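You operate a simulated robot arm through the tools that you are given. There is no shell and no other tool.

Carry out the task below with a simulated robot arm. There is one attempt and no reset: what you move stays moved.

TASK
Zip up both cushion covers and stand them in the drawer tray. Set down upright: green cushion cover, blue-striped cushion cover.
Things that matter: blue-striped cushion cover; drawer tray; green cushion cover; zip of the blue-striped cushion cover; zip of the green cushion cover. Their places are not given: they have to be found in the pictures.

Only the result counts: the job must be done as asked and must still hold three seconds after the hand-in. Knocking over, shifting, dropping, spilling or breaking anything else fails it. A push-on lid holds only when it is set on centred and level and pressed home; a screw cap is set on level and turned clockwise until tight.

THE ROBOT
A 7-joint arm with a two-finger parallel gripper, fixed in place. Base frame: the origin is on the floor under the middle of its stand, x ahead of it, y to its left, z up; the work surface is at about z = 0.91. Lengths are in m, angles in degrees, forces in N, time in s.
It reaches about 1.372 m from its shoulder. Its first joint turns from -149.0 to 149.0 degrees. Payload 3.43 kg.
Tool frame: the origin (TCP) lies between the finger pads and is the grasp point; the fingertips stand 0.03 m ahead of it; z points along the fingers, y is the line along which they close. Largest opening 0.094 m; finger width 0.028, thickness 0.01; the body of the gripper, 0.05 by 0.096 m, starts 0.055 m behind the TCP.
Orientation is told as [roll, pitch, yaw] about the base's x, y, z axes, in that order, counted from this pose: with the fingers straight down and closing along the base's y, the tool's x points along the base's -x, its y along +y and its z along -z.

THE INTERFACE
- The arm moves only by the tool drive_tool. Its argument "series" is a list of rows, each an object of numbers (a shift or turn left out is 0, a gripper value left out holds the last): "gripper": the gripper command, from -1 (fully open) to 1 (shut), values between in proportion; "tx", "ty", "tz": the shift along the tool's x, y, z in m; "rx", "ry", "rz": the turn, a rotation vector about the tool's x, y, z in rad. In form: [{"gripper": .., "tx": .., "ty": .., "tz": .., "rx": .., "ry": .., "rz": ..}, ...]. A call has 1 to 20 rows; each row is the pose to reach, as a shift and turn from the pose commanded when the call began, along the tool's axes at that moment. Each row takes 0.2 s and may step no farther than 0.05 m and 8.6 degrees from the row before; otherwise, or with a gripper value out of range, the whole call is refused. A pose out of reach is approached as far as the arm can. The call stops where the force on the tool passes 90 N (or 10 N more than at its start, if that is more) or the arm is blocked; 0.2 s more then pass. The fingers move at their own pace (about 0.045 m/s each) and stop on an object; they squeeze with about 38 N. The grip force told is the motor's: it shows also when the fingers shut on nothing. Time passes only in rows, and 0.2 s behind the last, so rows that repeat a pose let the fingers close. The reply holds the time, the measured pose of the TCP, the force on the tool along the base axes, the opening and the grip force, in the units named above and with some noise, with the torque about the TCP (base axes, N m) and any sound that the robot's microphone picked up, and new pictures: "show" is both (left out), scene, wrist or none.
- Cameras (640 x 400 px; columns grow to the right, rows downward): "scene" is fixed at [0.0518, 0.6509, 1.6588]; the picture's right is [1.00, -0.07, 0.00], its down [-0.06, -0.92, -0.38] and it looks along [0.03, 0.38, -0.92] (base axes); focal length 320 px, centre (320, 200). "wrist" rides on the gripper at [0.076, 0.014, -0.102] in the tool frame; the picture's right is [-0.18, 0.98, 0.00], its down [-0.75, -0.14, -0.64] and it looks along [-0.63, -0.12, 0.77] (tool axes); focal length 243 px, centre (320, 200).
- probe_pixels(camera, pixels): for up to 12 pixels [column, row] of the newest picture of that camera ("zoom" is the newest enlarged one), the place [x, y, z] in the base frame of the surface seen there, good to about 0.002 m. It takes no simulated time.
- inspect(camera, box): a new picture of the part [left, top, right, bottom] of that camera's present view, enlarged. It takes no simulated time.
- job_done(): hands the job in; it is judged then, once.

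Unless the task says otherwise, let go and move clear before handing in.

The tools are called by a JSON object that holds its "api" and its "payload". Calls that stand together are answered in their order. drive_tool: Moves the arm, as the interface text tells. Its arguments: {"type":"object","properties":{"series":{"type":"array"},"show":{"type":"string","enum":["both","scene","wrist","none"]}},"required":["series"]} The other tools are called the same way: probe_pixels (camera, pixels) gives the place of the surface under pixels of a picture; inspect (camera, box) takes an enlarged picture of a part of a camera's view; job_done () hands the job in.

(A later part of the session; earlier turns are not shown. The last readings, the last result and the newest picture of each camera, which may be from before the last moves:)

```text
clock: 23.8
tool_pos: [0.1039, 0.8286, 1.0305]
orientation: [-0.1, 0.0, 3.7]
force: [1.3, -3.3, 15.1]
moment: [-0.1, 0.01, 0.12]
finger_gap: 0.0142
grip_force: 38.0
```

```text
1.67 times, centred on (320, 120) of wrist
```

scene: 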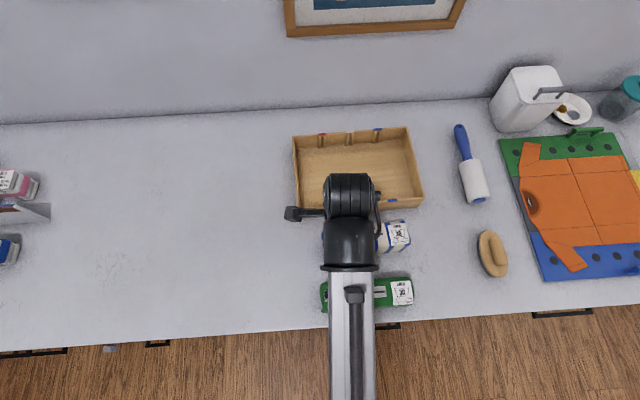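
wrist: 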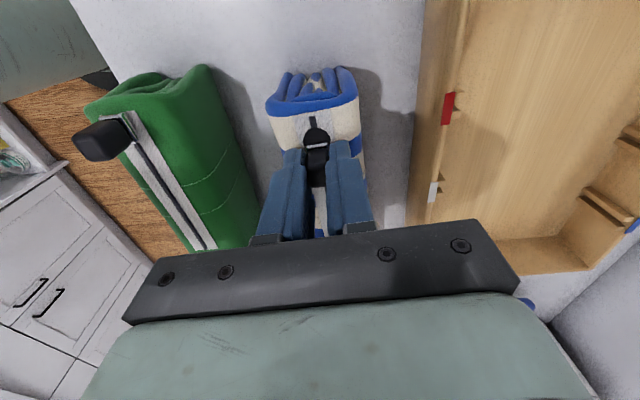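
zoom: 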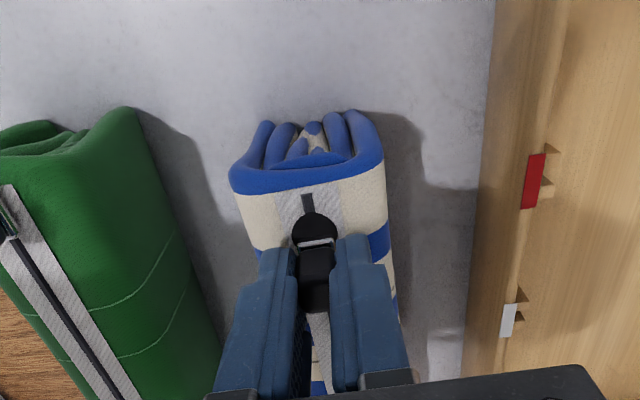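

Most of the zip is closed; about 0.022 remains. I'll add 0.7 mm of pressure and pull to the stop.

{"api": "drive_tool", "payload": {"series": [{"gripper": 1, "tz": 0.0008}, {"tx": 0.003, "ty": -0.0003, "tz": 0.0008}, {"tx": 0.006, "ty": -0.0003, "tz": 0.0008}, {"tx": 0.009, "ty": -0.0003, "tz": 0.0008}, {"tx": 0.012, "ty": -0.0003, "tz": 0.0008}, {"tx": 0.015, "ty": -0.0003, "tz": 0.0008}, {"tx": 0.018, "ty": -0.0003, "tz": 0.0008}, {"tx": 0.021, "ty": -0.0003, "tz": 0.0008}, {"tx": 0.0235, "ty": -0.0003, "tz": 0.0008}, {"tx": 0.026, "ty": -0.0003, "tz": 0.0008}]}}

{"api": "inspect", "payload": {"camera": "scene", "box": [300, 210, 420, 290]}}

{"api": "inspect", "payload": {"camera": "wrist", "box": [220, 0, 420, 240]}}

```text
clock: 26.0
tool_pos: [0.078, 0.8269, 1.0286]
orientation: [0.0, -0.1, 3.7]
force: [11.2, 2.0, 12.7]
moment: [0.11, -0.93, 0.08]
finger_gap: 0.014
grip_force: 38.3
```

scene: 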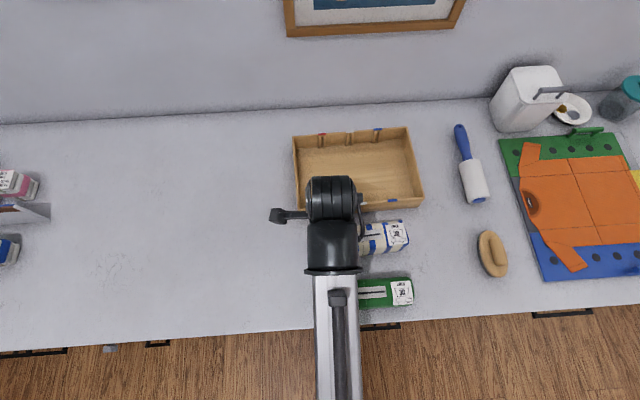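
wrist: 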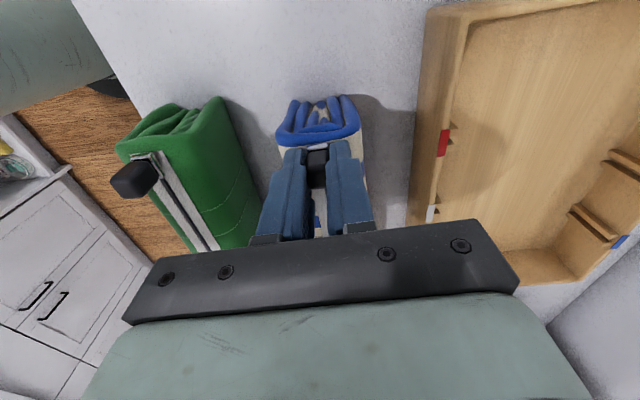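

```text
5.00 times, centred on (360, 250) of scene
```

zoom: 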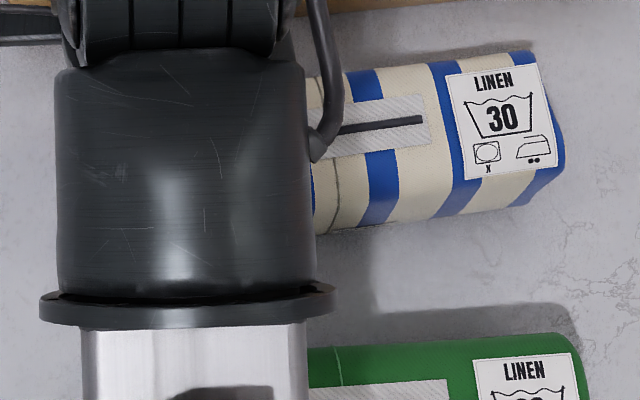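

```text
1.67 times, centred on (320, 120) of wrist
```

zoom: 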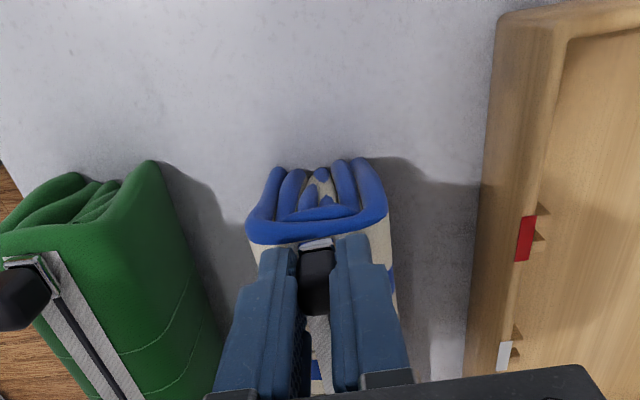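

The slider reached the stop (11 N along x, and the cover nudged a little). I'll relieve the load, release, rise and move aside so that the scene camera sees both covers.

{"api": "drive_tool", "payload": {"series": [{"gripper": 1, "tx": -0.002, "tz": -0.002}, {"gripper": 1, "tx": -0.002, "tz": -0.003}, {"gripper": 0.1, "tx": -0.002, "tz": -0.003}, {"gripper": 0.1, "tx": -0.002, "tz": -0.003}, {"gripper": 0.1, "tx": -0.002, "tz": -0.003}, {"tx": -0.002, "tz": -0.02}, {"tx": -0.002, "tz": -0.06}, {"gripper": -1, "tx": -0.02, "tz": -0.1, "rz": 0.03}, {"tx": -0.05, "tz": -0.13, "rz": 0.065}, {"tx": -0.09, "ty": 0.02, "tz": -0.15, "rz": 0.065}, {"tx": -0.13, "ty": 0.04, "tz": -0.16, "rz": 0.065}, {"tx": -0.17, "ty": 0.06, "tz": -0.17, "rz": 0.065}, {"tx": -0.21, "ty": 0.08, "tz": -0.17, "rz": 0.065}]}}

{"api": "inspect", "payload": {"camera": "scene", "box": [300, 200, 460, 320]}}

```text
clock: 28.8
tool_pos: [0.2814, 0.9227, 1.2024]
orientation: [0.0, 0.0, 0.1]
force: [-0.2, -0.8, 0.1]
moment: [0.04, -0.03, 0.02]
finger_gap: 0.0941
grip_force: 0.0
```

scene: 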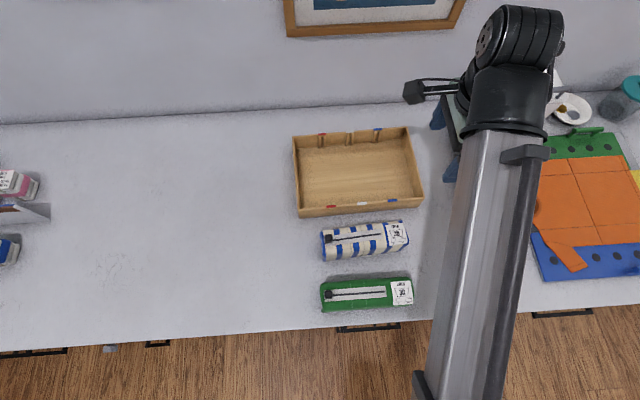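
wrist: 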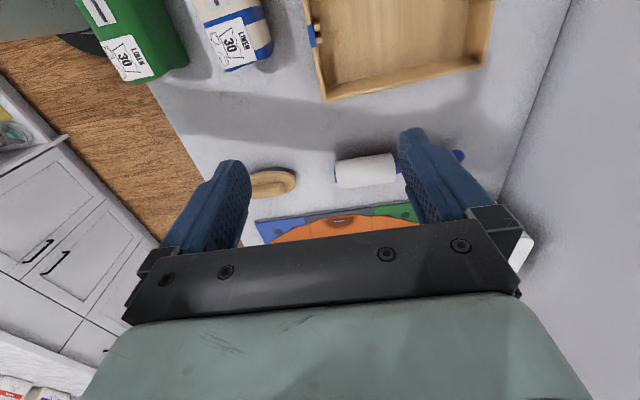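

```text
3.33 times, centred on (380, 260) of scene
```

zoom: 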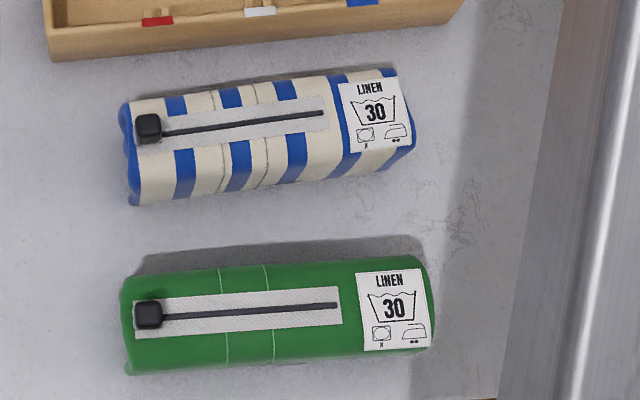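

Both zips are now closed with the sliders at the left ends (zoom (148,128) and (148,313)). Next I'll measure the covers' current outlines and the tray's inside.

{"api": "probe_pixels", "payload": {"camera": "zoom", "pixels": [[137, 112], [395, 72], [414, 140], [133, 200], [160, 132], [322, 112], [128, 285], [415, 258], [432, 330], [130, 365], [165, 316], [336, 305]]}}

{"api": "inspect", "payload": {"camera": "scene", "box": [280, 115, 440, 225]}}

```text
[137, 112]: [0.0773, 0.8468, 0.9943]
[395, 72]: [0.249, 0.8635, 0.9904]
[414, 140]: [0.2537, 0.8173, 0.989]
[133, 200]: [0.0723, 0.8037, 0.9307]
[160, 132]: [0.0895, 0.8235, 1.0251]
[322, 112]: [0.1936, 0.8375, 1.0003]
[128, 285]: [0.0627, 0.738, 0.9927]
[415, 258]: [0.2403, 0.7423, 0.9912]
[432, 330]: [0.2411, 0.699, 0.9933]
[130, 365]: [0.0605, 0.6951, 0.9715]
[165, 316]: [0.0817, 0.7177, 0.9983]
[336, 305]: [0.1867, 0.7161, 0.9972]
```

```text
3.64 times, centred on (360, 170) of scene
```

zoom: 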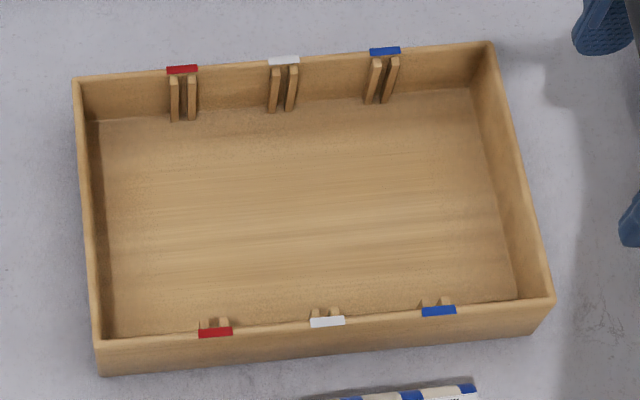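

Now probing the tray: floor seams, ribs and rims.

{"api": "probe_pixels", "payload": {"camera": "zoom", "pixels": [[135, 117], [460, 92], [175, 80], [192, 80], [275, 72], [290, 72], [375, 65], [392, 62], [108, 333], [512, 295], [150, 331], [270, 322]]}}

{"api": "probe_pixels", "payload": {"camera": "zoom", "pixels": [[205, 323], [224, 321], [335, 312], [445, 301], [80, 78], [490, 45], [88, 200], [95, 200], [105, 300], [519, 200], [505, 200], [300, 318]]}}

{"api": "inspect", "payload": {"camera": "scene", "box": [290, 180, 430, 260]}}

```text
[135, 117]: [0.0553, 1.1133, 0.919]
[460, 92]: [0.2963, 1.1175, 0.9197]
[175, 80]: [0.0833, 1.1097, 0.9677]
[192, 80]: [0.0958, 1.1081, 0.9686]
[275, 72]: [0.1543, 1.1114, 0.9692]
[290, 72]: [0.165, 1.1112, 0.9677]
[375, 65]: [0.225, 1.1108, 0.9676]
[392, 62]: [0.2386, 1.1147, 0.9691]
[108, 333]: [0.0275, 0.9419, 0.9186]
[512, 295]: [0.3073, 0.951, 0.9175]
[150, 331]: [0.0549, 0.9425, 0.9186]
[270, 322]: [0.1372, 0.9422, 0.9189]
```

```text
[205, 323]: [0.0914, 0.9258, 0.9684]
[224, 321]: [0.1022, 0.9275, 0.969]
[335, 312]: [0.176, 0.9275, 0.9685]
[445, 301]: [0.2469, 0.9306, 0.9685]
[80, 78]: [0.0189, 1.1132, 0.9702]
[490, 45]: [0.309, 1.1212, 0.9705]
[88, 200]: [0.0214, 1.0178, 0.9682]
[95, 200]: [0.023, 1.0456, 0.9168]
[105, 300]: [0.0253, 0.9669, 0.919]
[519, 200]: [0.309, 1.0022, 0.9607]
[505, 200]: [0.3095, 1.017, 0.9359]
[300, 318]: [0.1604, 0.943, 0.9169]
```

```text
4.57 times, centred on (360, 220) of scene
```

zoom: 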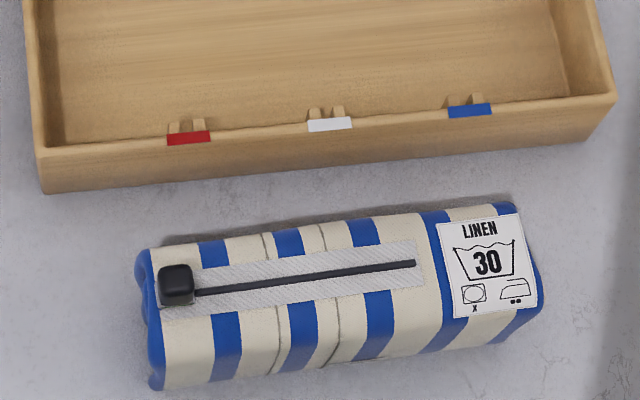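

The tray interior is x 0.024–0.309, y 0.921–1.116 (ribs to 0.931 and 1.108), yawed about 1.7°. I'll put blue at the back (y≈1.068) and green at the front (y≈0.968). Next I'll move above the blue cover's middle with the fingers open.

{"api": "drive_tool", "payload": {"series": [{"gripper": -1, "tx": 0.0196, "ty": -0.0145, "tz": 0.0167, "rz": -0.011}, {"tx": 0.0391, "ty": -0.029, "tz": 0.0333, "rz": -0.022}, {"tx": 0.0587, "ty": -0.0436, "tz": 0.05, "rz": -0.033}, {"tx": 0.0783, "ty": -0.0581, "tz": 0.0667, "rz": -0.044}, {"tx": 0.0978, "ty": -0.0727, "tz": 0.0833, "rz": -0.055}, {"tx": 0.1174, "ty": -0.0872, "tz": 0.1, "rz": -0.068}, {"tx": 0.1174, "ty": -0.0872, "tz": 0.1, "rz": -0.068}]}}

{"api": "inspect", "payload": {"camera": "wrist", "box": [200, 0, 440, 200]}}

```text
clock: 30.4
tool_pos: [0.1649, 0.834, 1.0986]
orientation: [0.0, 0.0, 3.8]
force: [0.1, 0.0, 0.4]
moment: [0.0, -0.01, -0.02]
finger_gap: 0.094
grip_force: 0.0
```

scene: 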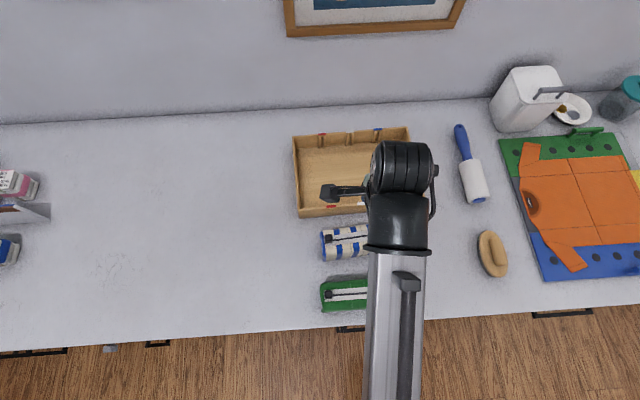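
wrist: 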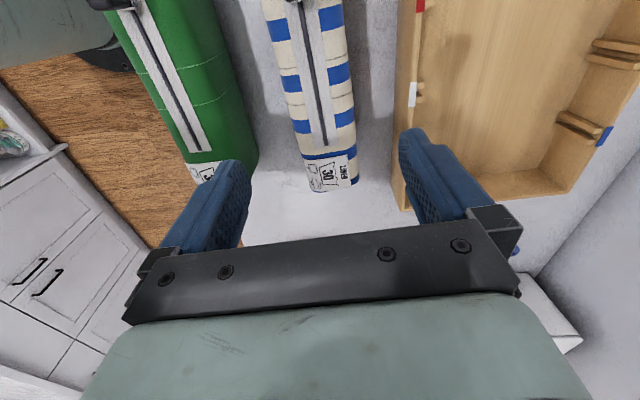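

```text
2.00 times, centred on (320, 100) of wrist
```

zoom: 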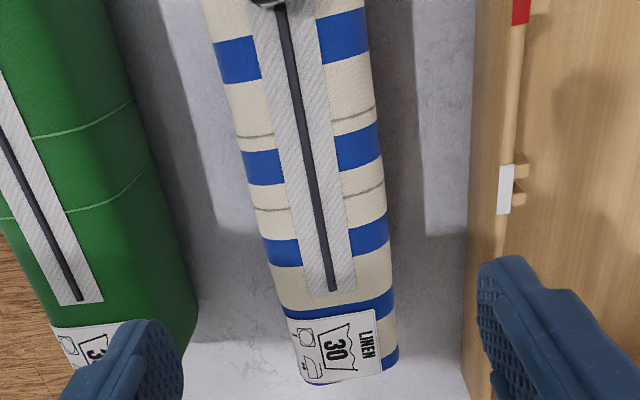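

The cover lies between the fingers, with clearance to the tray front (finger outside ≈0.893 vs 0.914) and to green. I'll descend to z≈0.985 and close.

{"api": "drive_tool", "payload": {"series": [{"gripper": -1, "tz": 0.03}, {"tz": 0.06}, {"tz": 0.09}, {"tz": 0.115}, {"tz": 0.115}]}}

{"api": "inspect", "payload": {"camera": "wrist", "box": [160, 60, 480, 260]}}

```text
clock: 31.6
tool_pos: [0.1648, 0.8346, 0.9826]
orientation: [0.0, -0.1, 3.9]
force: [0.0, 0.4, -1.1]
moment: [0.0, -0.01, 0.03]
finger_gap: 0.0941
grip_force: 0.0
```

scene: 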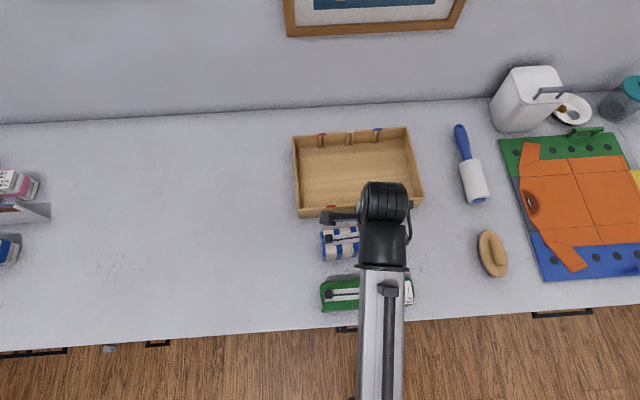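
wrist: 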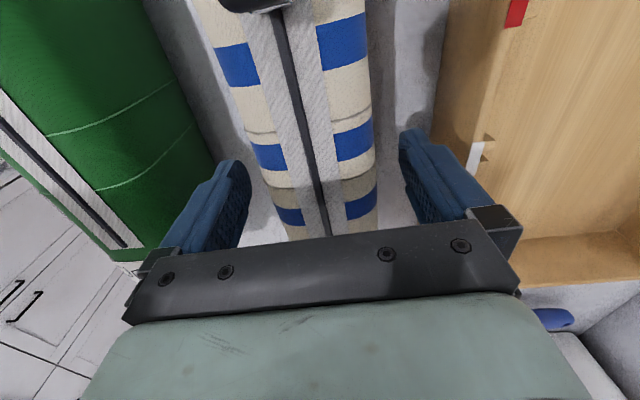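

```text
2.00 times, centred on (320, 160) of wrist
```

zoom: 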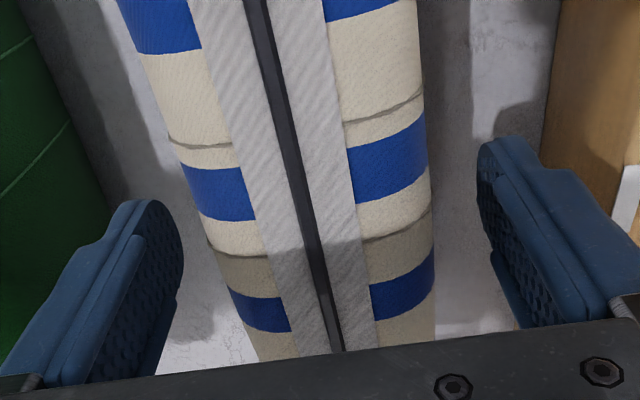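

The cover is nicely centred between the pads. Closing now.

{"api": "drive_tool", "payload": {"series": [{"gripper": 1}, {"gripper": 1}, {"gripper": 1}, {"gripper": 1}, {"gripper": 1}]}}

{"api": "inspect", "payload": {"camera": "wrist", "box": [160, 60, 480, 260]}}

```text
clock: 32.8
tool_pos: [0.1646, 0.8338, 0.984]
orientation: [0.0, -0.1, 3.9]
force: [-0.6, 3.0, 2.2]
moment: [0.07, 0.0, -0.03]
finger_gap: 0.0607
grip_force: 38.0
```

scene: 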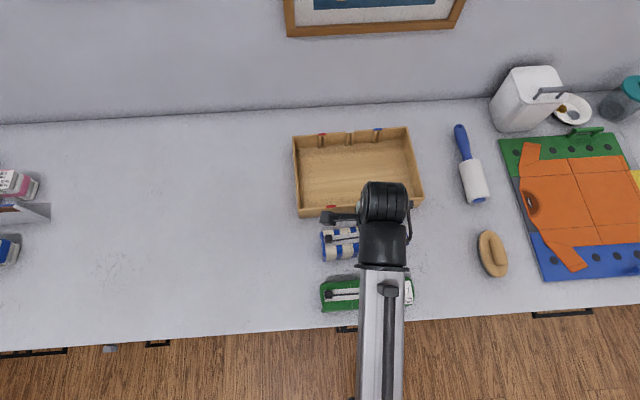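
wrist: 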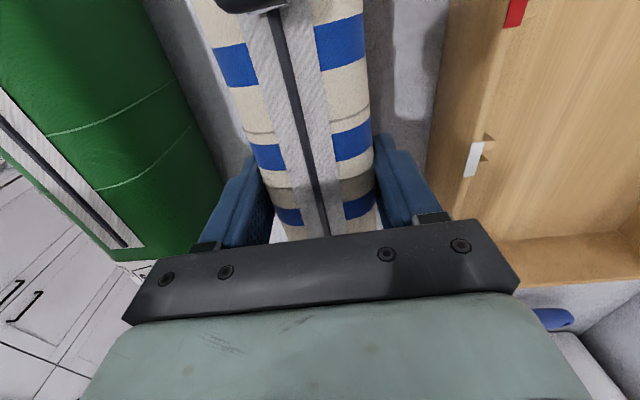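

```text
2.00 times, centred on (320, 160) of wrist
```

zoom: 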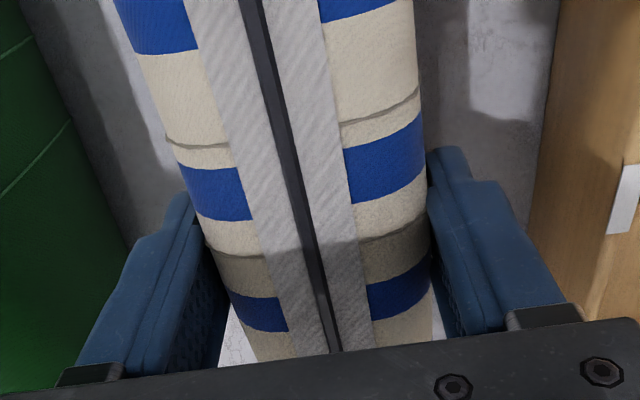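

The blue cover is gripped (width 0.0607, 38 N). I'll lift it straight up by 0.11.

{"api": "drive_tool", "payload": {"series": [{"gripper": 1, "tz": -0.01}, {"tz": -0.025}, {"tz": -0.045}, {"tz": -0.065}, {"tz": -0.085}, {"tz": -0.105}, {"tz": -0.11}]}}

{"api": "inspect", "payload": {"camera": "wrist", "box": [160, 0, 480, 260]}}

{"api": "inspect", "payload": {"camera": "scene", "box": [300, 150, 460, 270]}}

```text
clock: 34.4
tool_pos: [0.164, 0.8365, 1.0956]
orientation: [0.0, 0.0, 4.0]
force: [0.5, -0.4, -3.0]
moment: [0.0, -0.1, -0.01]
finger_gap: 0.0606
grip_force: 37.8
```

scene: 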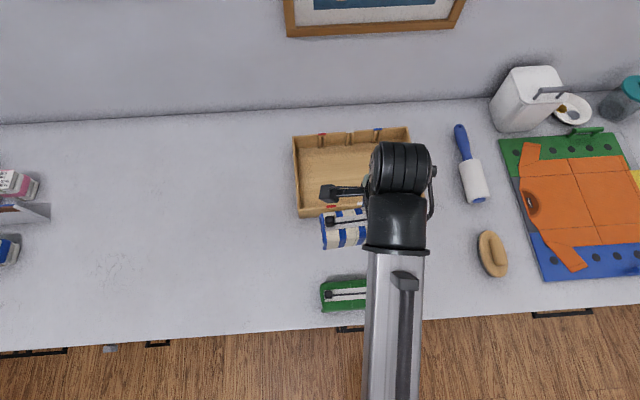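
wrist: 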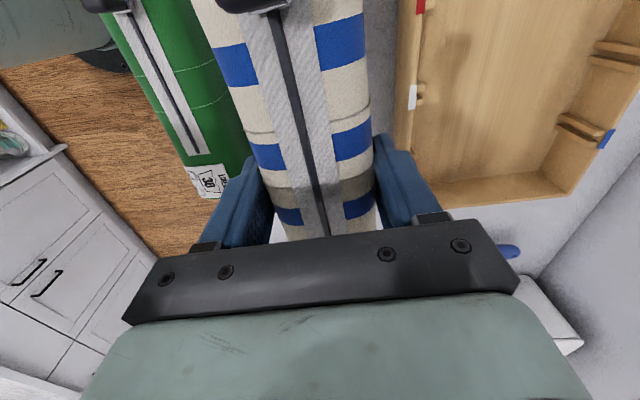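

```text
1.54 times, centred on (320, 130) of wrist
```

zoom: 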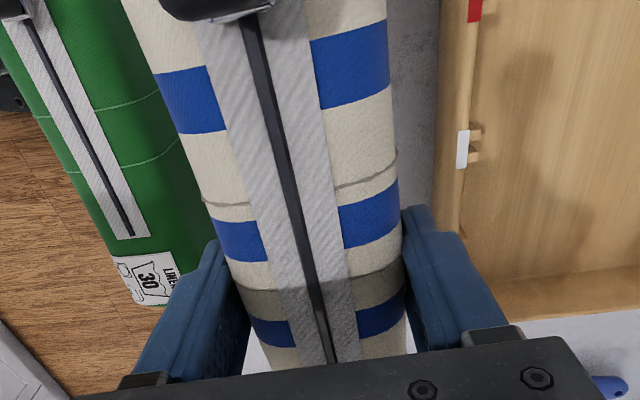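

```text
3.33 times, centred on (380, 210) of scene
```

zoom: 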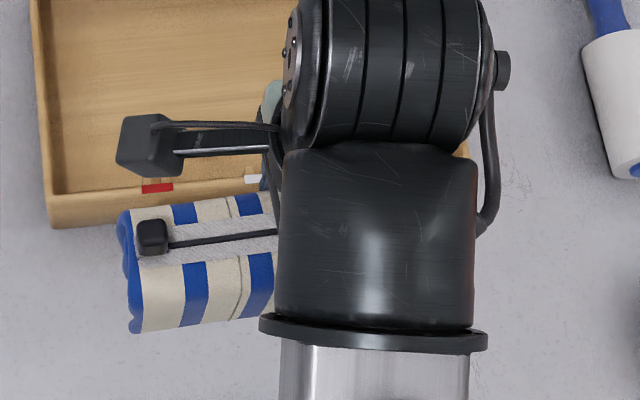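

The cover hangs level (weight ≈3 N). I'll carry it over the tray to x≈0.167, y≈1.068, turning −2.3° to match the tray.

{"api": "drive_tool", "payload": {"series": [{"gripper": 1, "tx": -0.0024, "ty": 0.0288, "rz": 0.005}, {"tx": -0.0048, "ty": 0.0577, "rz": 0.01}, {"tx": -0.0072, "ty": 0.0865, "rz": 0.015}, {"tx": -0.0096, "ty": 0.1153, "rz": 0.02}, {"tx": -0.012, "ty": 0.1442, "rz": 0.025}, {"tx": -0.0143, "ty": 0.173, "rz": 0.03}, {"tx": -0.0167, "ty": 0.2019, "rz": 0.035}, {"tx": -0.0191, "ty": 0.2307, "rz": 0.04}, {"tx": -0.0191, "ty": 0.2307, "rz": 0.04}]}}

{"api": "inspect", "payload": {"camera": "scene", "box": [280, 90, 460, 225]}}

{"api": "inspect", "payload": {"camera": "wrist", "box": [160, 0, 480, 260]}}

```text
clock: 36.4
tool_pos: [0.1684, 1.0659, 1.0909]
orientation: [0.0, -0.1, 1.6]
force: [-0.7, 0.5, -3.5]
moment: [0.01, -0.02, 0.0]
finger_gap: 0.0603
grip_force: 38.7
```

scene: 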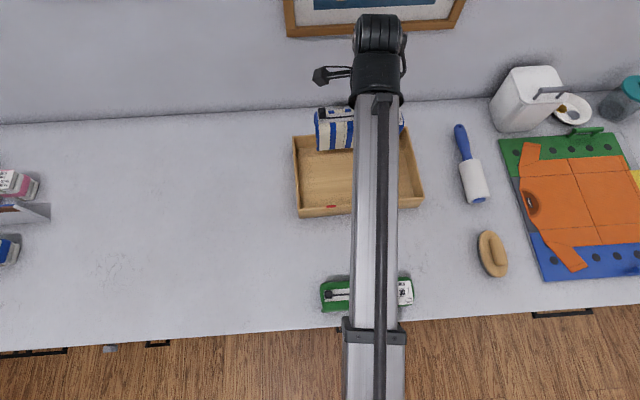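
wrist: 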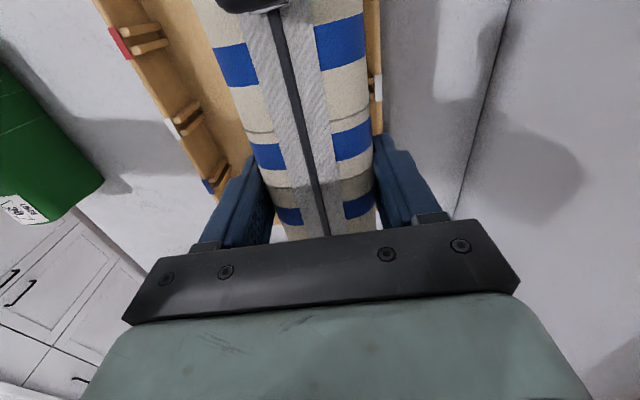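

```text
2.96 times, centred on (370, 158) of scene
```

zoom: 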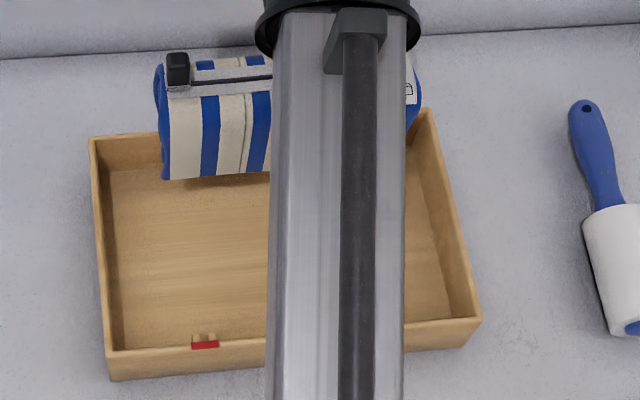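

```text
1.54 times, centred on (320, 130) of wrist
```

zoom: 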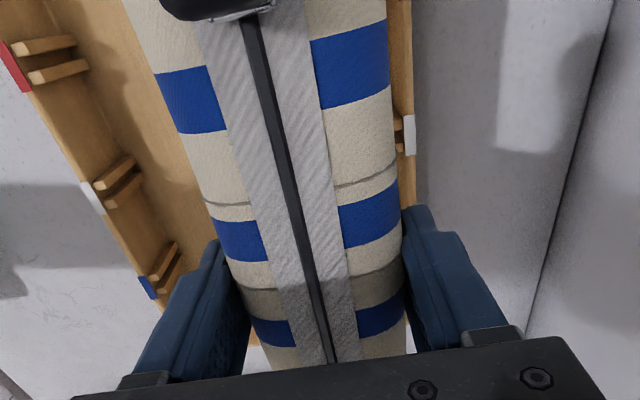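

It's over the back half of the tray, level and clear of the walls. I'll lower it to about 1 cm above the floor and check.

{"api": "drive_tool", "payload": {"series": [{"gripper": 1, "tz": 0.02}, {"tz": 0.04}, {"tz": 0.06}, {"tz": 0.075}, {"tz": 0.085}, {"tz": 0.085}]}}

{"api": "inspect", "payload": {"camera": "scene", "box": [280, 90, 460, 225]}}

{"api": "inspect", "payload": {"camera": "wrist", "box": [160, 0, 480, 260]}}

```text
clock: 37.8
tool_pos: [0.1685, 1.0659, 1.0085]
orientation: [0.0, 0.0, 1.6]
force: [-0.1, 0.0, -3.5]
moment: [0.0, -0.08, 0.0]
finger_gap: 0.0601
grip_force: 38.0
```

scene: 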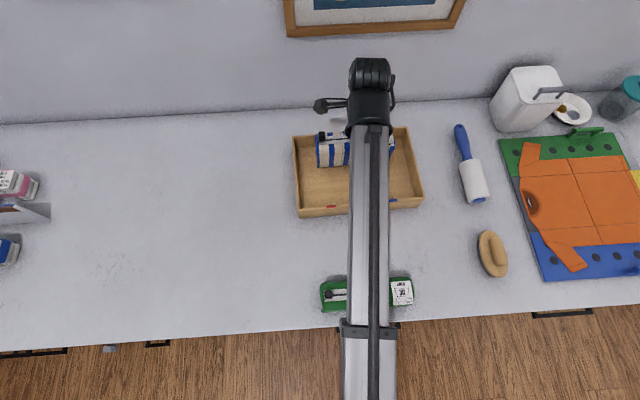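
wrist: 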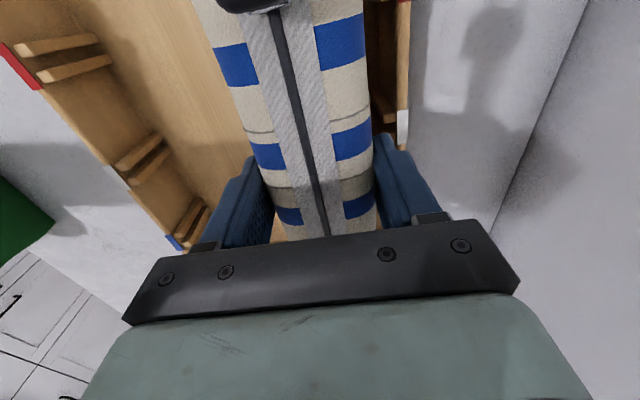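

```text
2.96 times, centred on (370, 158) of scene
```

zoom: 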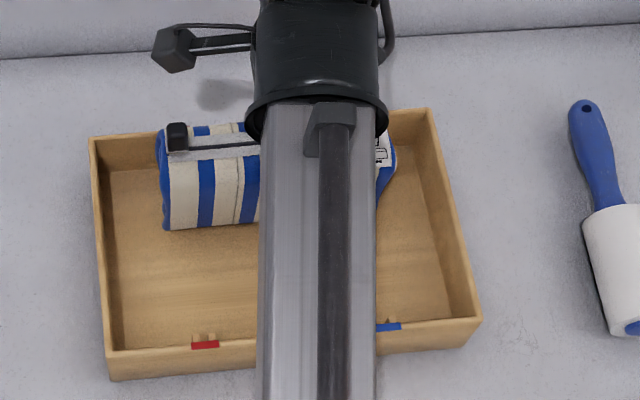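

```text
1.54 times, centred on (320, 130) of wrist
```

zoom: 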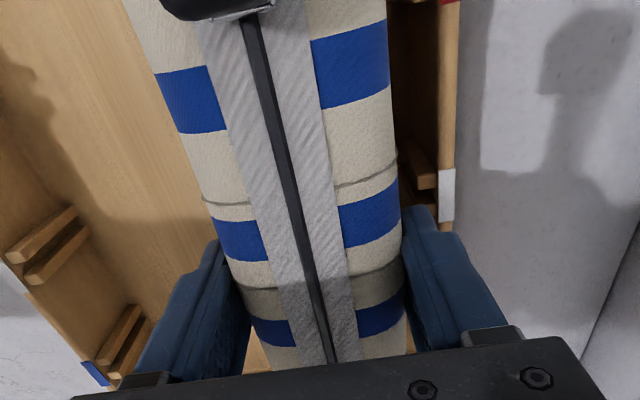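

The weight is steady and the cover is level. The back finger would open close to the back rib (y≈1.108), so I'll shift 0.014 towards −y first, then lower gently to the floor.

{"api": "drive_tool", "payload": {"series": [{"gripper": 1, "tx": 0.0004, "ty": -0.007}, {"tx": 0.0004, "ty": -0.014}, {"tx": 0.0004, "ty": -0.014, "tz": 0.005}, {"tx": 0.0004, "ty": -0.014, "tz": 0.01}, {"tx": 0.0004, "ty": -0.014, "tz": 0.0125}, {"tx": 0.0004, "ty": -0.014, "tz": 0.0145}, {"tx": 0.0004, "ty": -0.014, "tz": 0.0145}]}}

{"api": "inspect", "payload": {"camera": "scene", "box": [280, 90, 460, 225]}}

```text
clock: 39.4
tool_pos: [0.1677, 1.052, 0.9935]
orientation: [0.1, -0.1, 1.6]
force: [0.5, 0.5, -3.4]
moment: [0.0, -0.03, 0.03]
finger_gap: 0.0601
grip_force: 37.6
```

scene: 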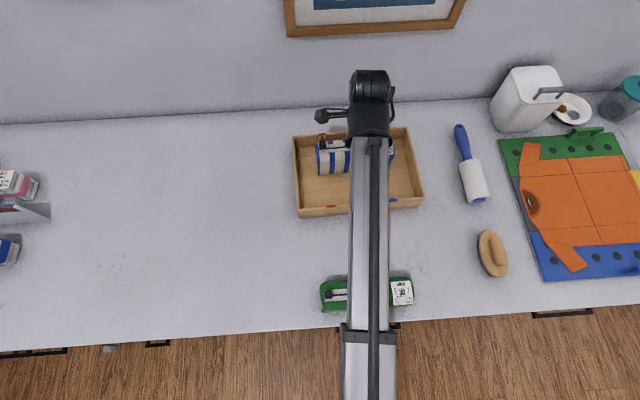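
wrist: 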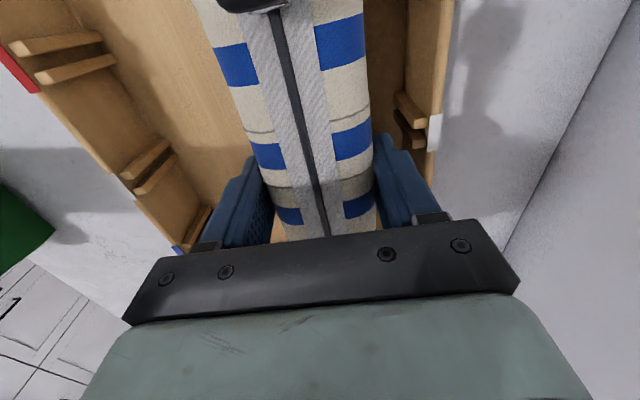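

```text
2.96 times, centred on (370, 158) of scene
```

zoom: 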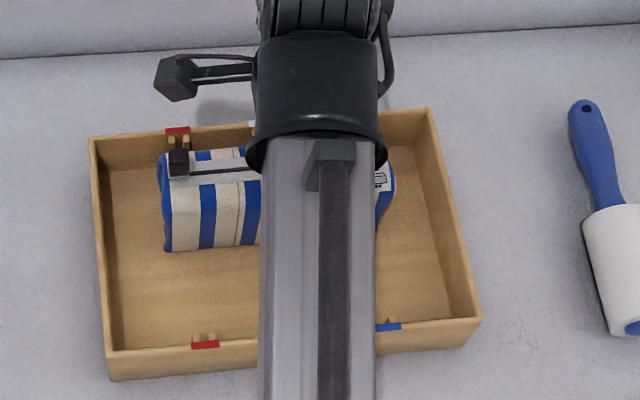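

It's still carrying the full weight (−3.4 N), so it isn't on the floor yet. I'll lower 1 mm at a time.

{"api": "drive_tool", "payload": {"series": [{"gripper": 1, "tz": 0.001}, {"tz": 0.002}, {"tz": 0.002}], "show": "none"}}

```text
clock: 40.2
tool_pos: [0.1684, 1.0526, 0.9928]
orientation: [0.1, 0.0, 1.5]
force: [0.0, -0.6, -2.8]
moment: [-0.01, -0.04, -0.01]
finger_gap: 0.0601
grip_force: 38.2
```

{"api": "drive_tool", "payload": {"series": [{"gripper": 1, "tz": 0.001}, {"tz": 0.0015}, {"tz": 0.0015}], "show": "none"}}

```text
clock: 41.0
tool_pos: [0.1681, 1.0521, 0.9901]
orientation: [0.0, 0.0, 1.5]
force: [-0.3, -0.4, -3.7]
moment: [0.01, -0.04, -0.04]
finger_gap: 0.0602
grip_force: 38.2
```

Still no contact (−3.7 N). I'll continue in small steps.

{"api": "drive_tool", "payload": {"series": [{"gripper": 1, "tz": 0.001}, {"tz": 0.0015}, {"tz": 0.0015}], "show": "none"}}

{"api": "drive_tool", "payload": {"series": [{"gripper": 1, "tz": 0.001}, {"tz": 0.0015}, {"tz": 0.0015}], "show": "scene"}}

{"api": "inspect", "payload": {"camera": "scene", "box": [300, 120, 400, 195]}}

```text
clock: 41.8
tool_pos: [0.1685, 1.0519, 0.9916]
orientation: [0.0, 0.0, 1.6]
force: [1.6, 0.5, 3.0]
moment: [-0.15, 0.5, -0.01]
finger_gap: 0.0597
grip_force: 37.6
```

```text
clock: 42.6
tool_pos: [0.1687, 1.0527, 0.9896]
orientation: [0.1, -0.2, 1.6]
force: [4.1, 9.4, 24.2]
moment: [-0.05, 0.24, 0.1]
finger_gap: 0.0599
grip_force: 38.1
```

scene: 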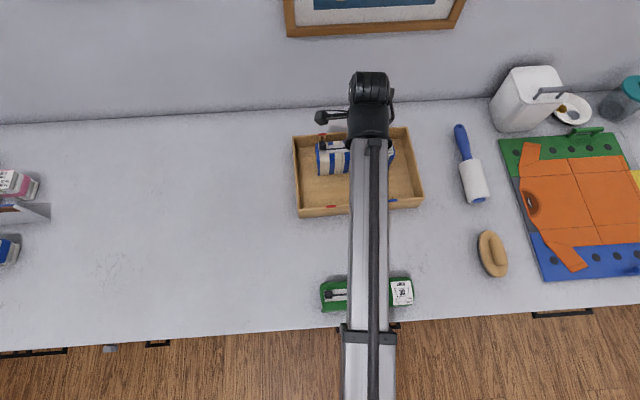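

```text
5.33 times, centred on (350, 158) of scene
```

zoom: 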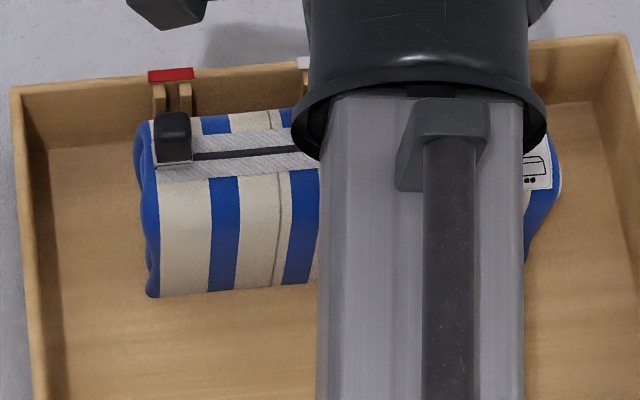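

The cover is on the tray floor (24 N reaction). I'll relieve the pressure, open the fingers about 8 mm per side, and rise straight up.

{"api": "drive_tool", "payload": {"series": [{"gripper": 1, "tz": -0.001}, {"gripper": 1, "tz": -0.0018}, {"gripper": 0.2, "tz": -0.0018}, {"gripper": -0.6, "tz": -0.0018}, {"gripper": -0.6, "tz": -0.0018}, {"gripper": -0.6, "tz": -0.01}, {"tz": -0.03}, {"tz": -0.06}, {"tz": -0.1}, {"tz": -0.13}]}}

{"api": "inspect", "payload": {"camera": "wrist", "box": [160, 0, 480, 260]}}

{"api": "inspect", "payload": {"camera": "scene", "box": [280, 90, 460, 225]}}

```text
clock: 44.8
tool_pos: [0.1662, 1.0503, 1.1167]
orientation: [0.0, 0.1, 1.6]
force: [0.6, 0.6, -0.4]
moment: [-0.01, -0.01, 0.02]
finger_gap: 0.0751
grip_force: 0.1
```

scene: 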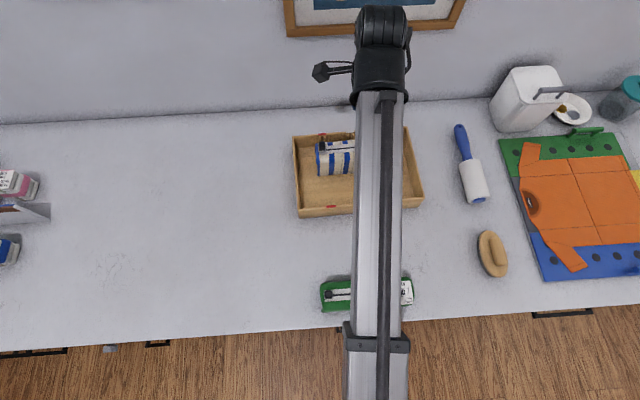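
wrist: 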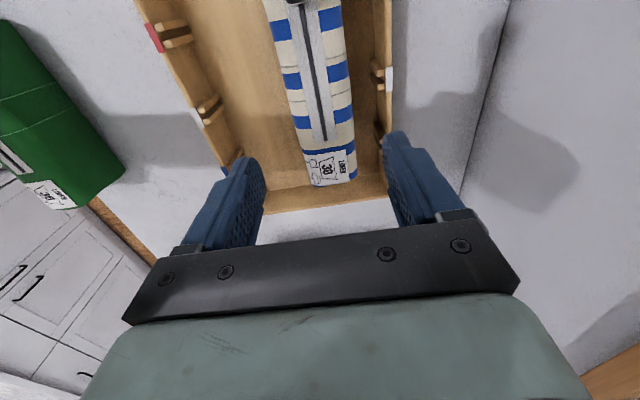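

```text
1.54 times, centred on (320, 130) of wrist
```

zoom: 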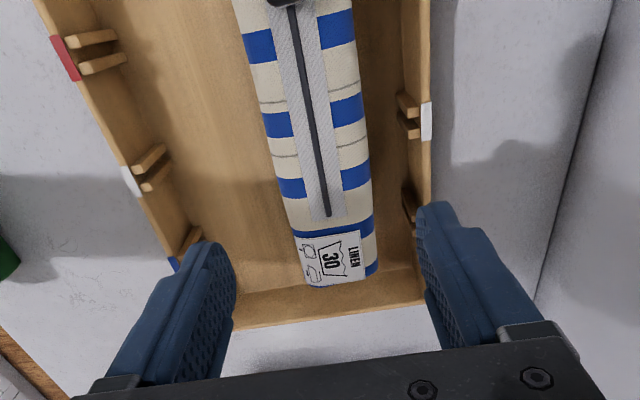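

```text
2.96 times, centred on (370, 158) of scene
```

zoom: 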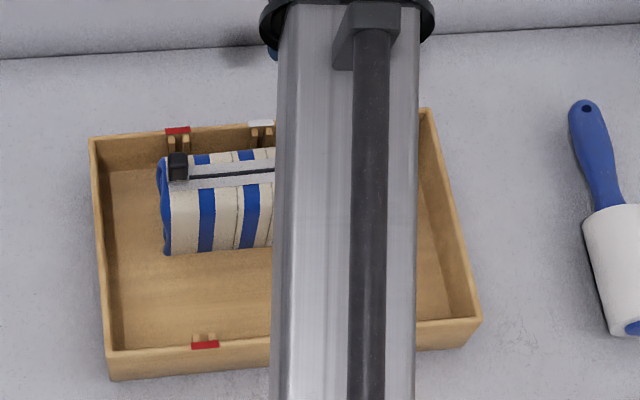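

Blue is standing in the tray at the back with its zip closed. Before going for green, I'll probe blue's placement, green's outline and the front ribs.

{"api": "probe_pixels", "payload": {"camera": "zoom", "pixels": [[167, 250], [240, 245], [167, 165], [270, 180], [197, 337], [210, 337], [165, 158], [215, 152], [193, 343], [215, 341], [178, 165], [250, 150]]}}

{"api": "inspect", "payload": {"camera": "scene", "box": [310, 260, 430, 335]}}

```text
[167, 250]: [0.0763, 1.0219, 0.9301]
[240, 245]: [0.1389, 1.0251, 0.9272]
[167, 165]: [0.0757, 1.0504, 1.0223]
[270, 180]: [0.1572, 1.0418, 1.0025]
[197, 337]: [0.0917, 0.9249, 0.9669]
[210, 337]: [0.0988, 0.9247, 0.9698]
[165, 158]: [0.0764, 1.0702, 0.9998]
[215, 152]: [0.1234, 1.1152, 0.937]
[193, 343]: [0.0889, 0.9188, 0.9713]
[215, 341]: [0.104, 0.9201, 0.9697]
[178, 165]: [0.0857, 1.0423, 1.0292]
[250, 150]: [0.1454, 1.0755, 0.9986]
```

```text
5.33 times, centred on (370, 298) of scene
```

zoom: 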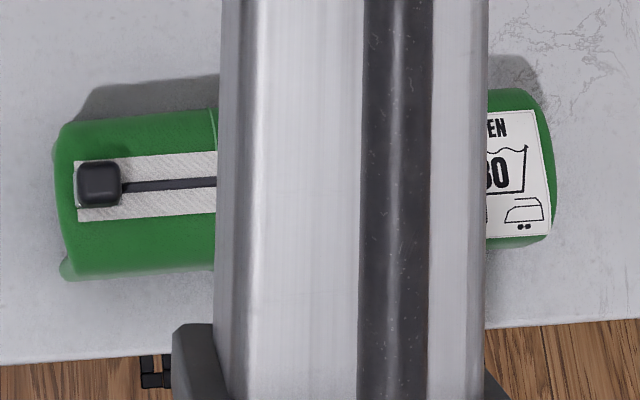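

Blue's front face is at y≈1.023, leaving y 0.93–1.02 for green. Probing green's ends now.

{"api": "probe_pixels", "payload": {"camera": "zoom", "pixels": [[62, 135], [62, 200], [65, 272], [552, 210], [545, 130], [530, 95], [215, 182], [125, 187], [140, 120], [140, 265], [520, 240], [510, 95]]}}

```text
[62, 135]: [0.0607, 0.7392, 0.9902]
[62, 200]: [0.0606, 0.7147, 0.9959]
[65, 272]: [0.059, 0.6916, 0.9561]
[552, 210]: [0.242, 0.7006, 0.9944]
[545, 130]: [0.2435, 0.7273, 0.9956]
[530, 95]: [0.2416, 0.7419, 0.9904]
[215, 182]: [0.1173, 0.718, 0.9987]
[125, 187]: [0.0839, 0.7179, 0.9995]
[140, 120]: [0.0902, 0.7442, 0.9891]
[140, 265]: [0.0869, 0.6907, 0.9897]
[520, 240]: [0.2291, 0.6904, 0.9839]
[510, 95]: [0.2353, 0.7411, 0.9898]
```

Green spans x 0.059–0.2435 and is centred at about (0.152, 0.717), yaw ≈ −0.6°. I'll move above it with the gripper fully open.

{"api": "drive_tool", "payload": {"series": [{"gripper": -0.6, "tx": 0.0024, "ty": -0.0333, "tz": -0.005, "rz": 0.004}, {"tx": 0.0047, "ty": -0.0666, "tz": -0.005, "rz": 0.008}, {"tx": 0.007, "ty": -0.0999, "tz": -0.005, "rz": 0.012}, {"tx": 0.0094, "ty": -0.1332, "tz": -0.005, "rz": 0.016}, {"gripper": -1, "tx": 0.0118, "ty": -0.1665, "tz": -0.005, "rz": 0.02}, {"tx": 0.0141, "ty": -0.1998, "tz": -0.005, "rz": 0.024}, {"tx": 0.0165, "ty": -0.2331, "tz": -0.005, "rz": 0.028}, {"tx": 0.0188, "ty": -0.2664, "tz": -0.005, "rz": 0.032}, {"tx": 0.0212, "ty": -0.2997, "tz": -0.005, "rz": 0.036}, {"tx": 0.0235, "ty": -0.333, "tz": -0.005, "rz": 0.0385}, {"tx": 0.0235, "ty": -0.333, "tz": -0.005, "rz": 0.0385}]}}

{"api": "inspect", "payload": {"camera": "wrist", "box": [160, 0, 480, 260]}}

{"api": "inspect", "payload": {"camera": "scene", "box": [280, 110, 440, 230]}}

```text
clock: 47.2
tool_pos: [0.1547, 0.7166, 1.1231]
orientation: [0.0, 0.0, -0.6]
force: [-0.2, 0.1, -0.3]
moment: [-0.01, 0.02, 0.0]
finger_gap: 0.0941
grip_force: 0.0
```

scene: 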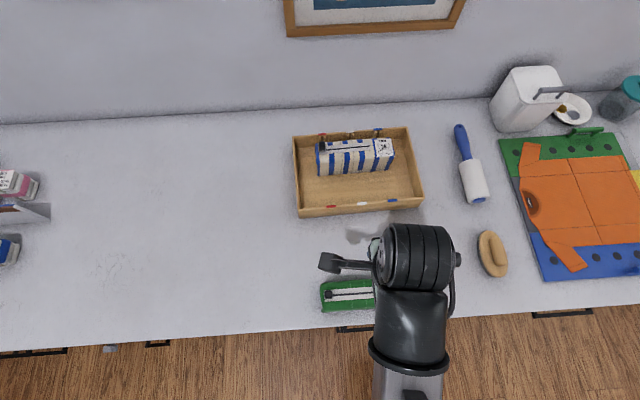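
wrist: 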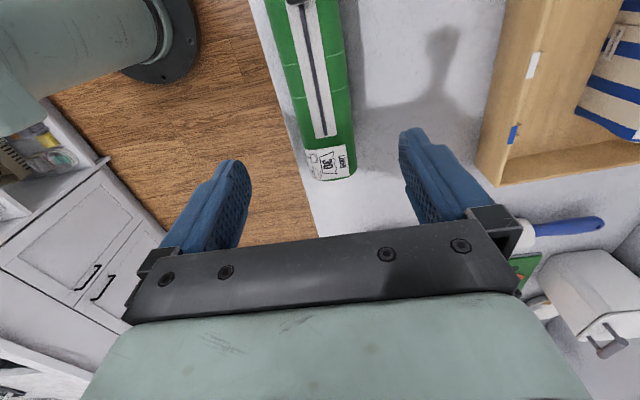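

```text
1.54 times, centred on (320, 130) of wrist
```

zoom: 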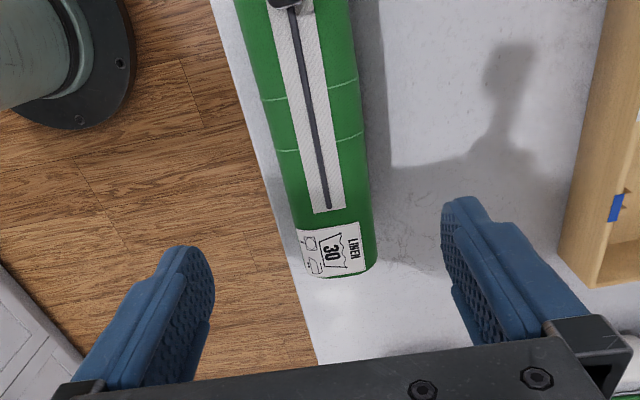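

```text
3.33 times, centred on (360, 170) of scene
```

zoom: 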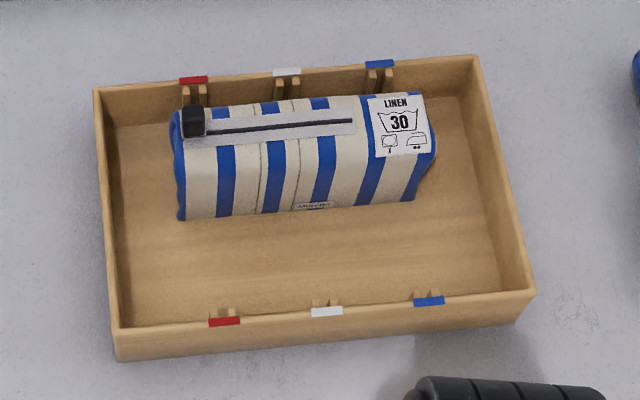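

Blue stands well in the tray. Now I'll descend on green to z≈1.0, so the tips stay above the tray rim at placement, and close.

{"api": "drive_tool", "payload": {"series": [{"gripper": -1, "tx": 0.001, "tz": 0.03}, {"tx": 0.002, "tz": 0.06}, {"tx": 0.002, "tz": 0.09}, {"tx": 0.002, "tz": 0.115}, {"tx": 0.002, "tz": 0.124}, {"gripper": -1, "tx": 0.002, "tz": 0.124}, {"gripper": 1, "tx": 0.002, "tz": 0.124}, {"gripper": 1, "tx": 0.002, "tz": 0.124}, {"gripper": 1, "tx": 0.002, "tz": 0.124}, {"gripper": 1, "tx": 0.002, "tz": 0.124}]}}

{"api": "inspect", "payload": {"camera": "wrist", "box": [160, 0, 480, 260]}}

{"api": "probe_pixels", "payload": {"camera": "scene", "pixels": [[330, 173], [360, 172], [390, 166], [334, 201], [337, 203], [336, 203], [361, 199], [364, 199], [385, 197], [389, 197], [393, 170], [318, 172]]}}

```text
clock: 49.4
tool_pos: [0.1507, 0.7173, 0.9995]
orientation: [0.0, 0.0, -0.7]
force: [-0.7, -1.7, 0.6]
moment: [-0.07, 0.01, 0.01]
finger_gap: 0.0596
grip_force: 37.5
```

scene: 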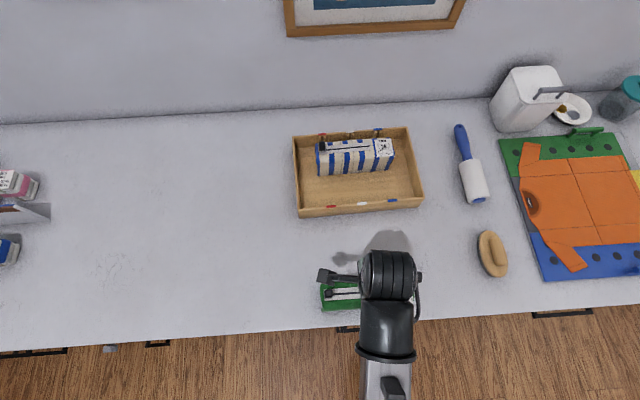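
wrist: 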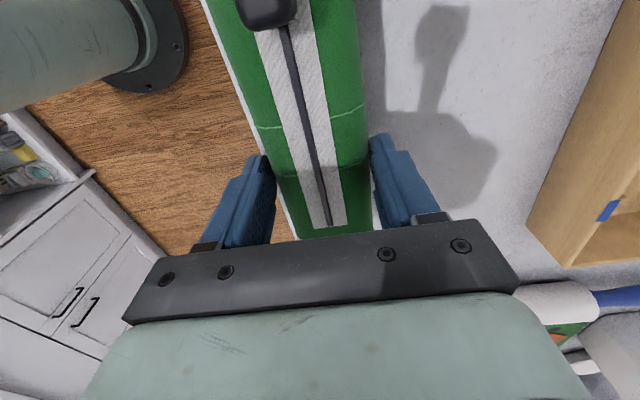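

```text
1.54 times, centred on (320, 130) of wrist
```

zoom: 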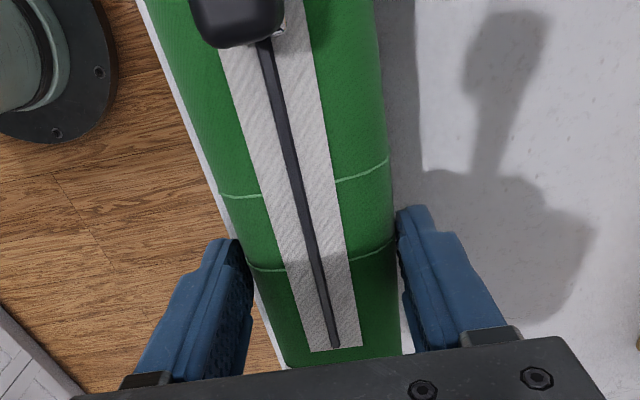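

```text
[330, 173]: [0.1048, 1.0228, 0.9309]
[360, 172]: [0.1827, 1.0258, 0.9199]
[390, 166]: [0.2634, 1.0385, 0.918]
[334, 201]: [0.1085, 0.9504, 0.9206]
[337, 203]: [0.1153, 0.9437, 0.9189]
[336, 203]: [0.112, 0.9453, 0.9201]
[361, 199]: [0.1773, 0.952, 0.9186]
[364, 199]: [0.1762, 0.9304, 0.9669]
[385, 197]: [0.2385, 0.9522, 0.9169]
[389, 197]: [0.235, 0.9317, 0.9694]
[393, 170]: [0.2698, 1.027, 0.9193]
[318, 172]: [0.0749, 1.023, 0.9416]
```

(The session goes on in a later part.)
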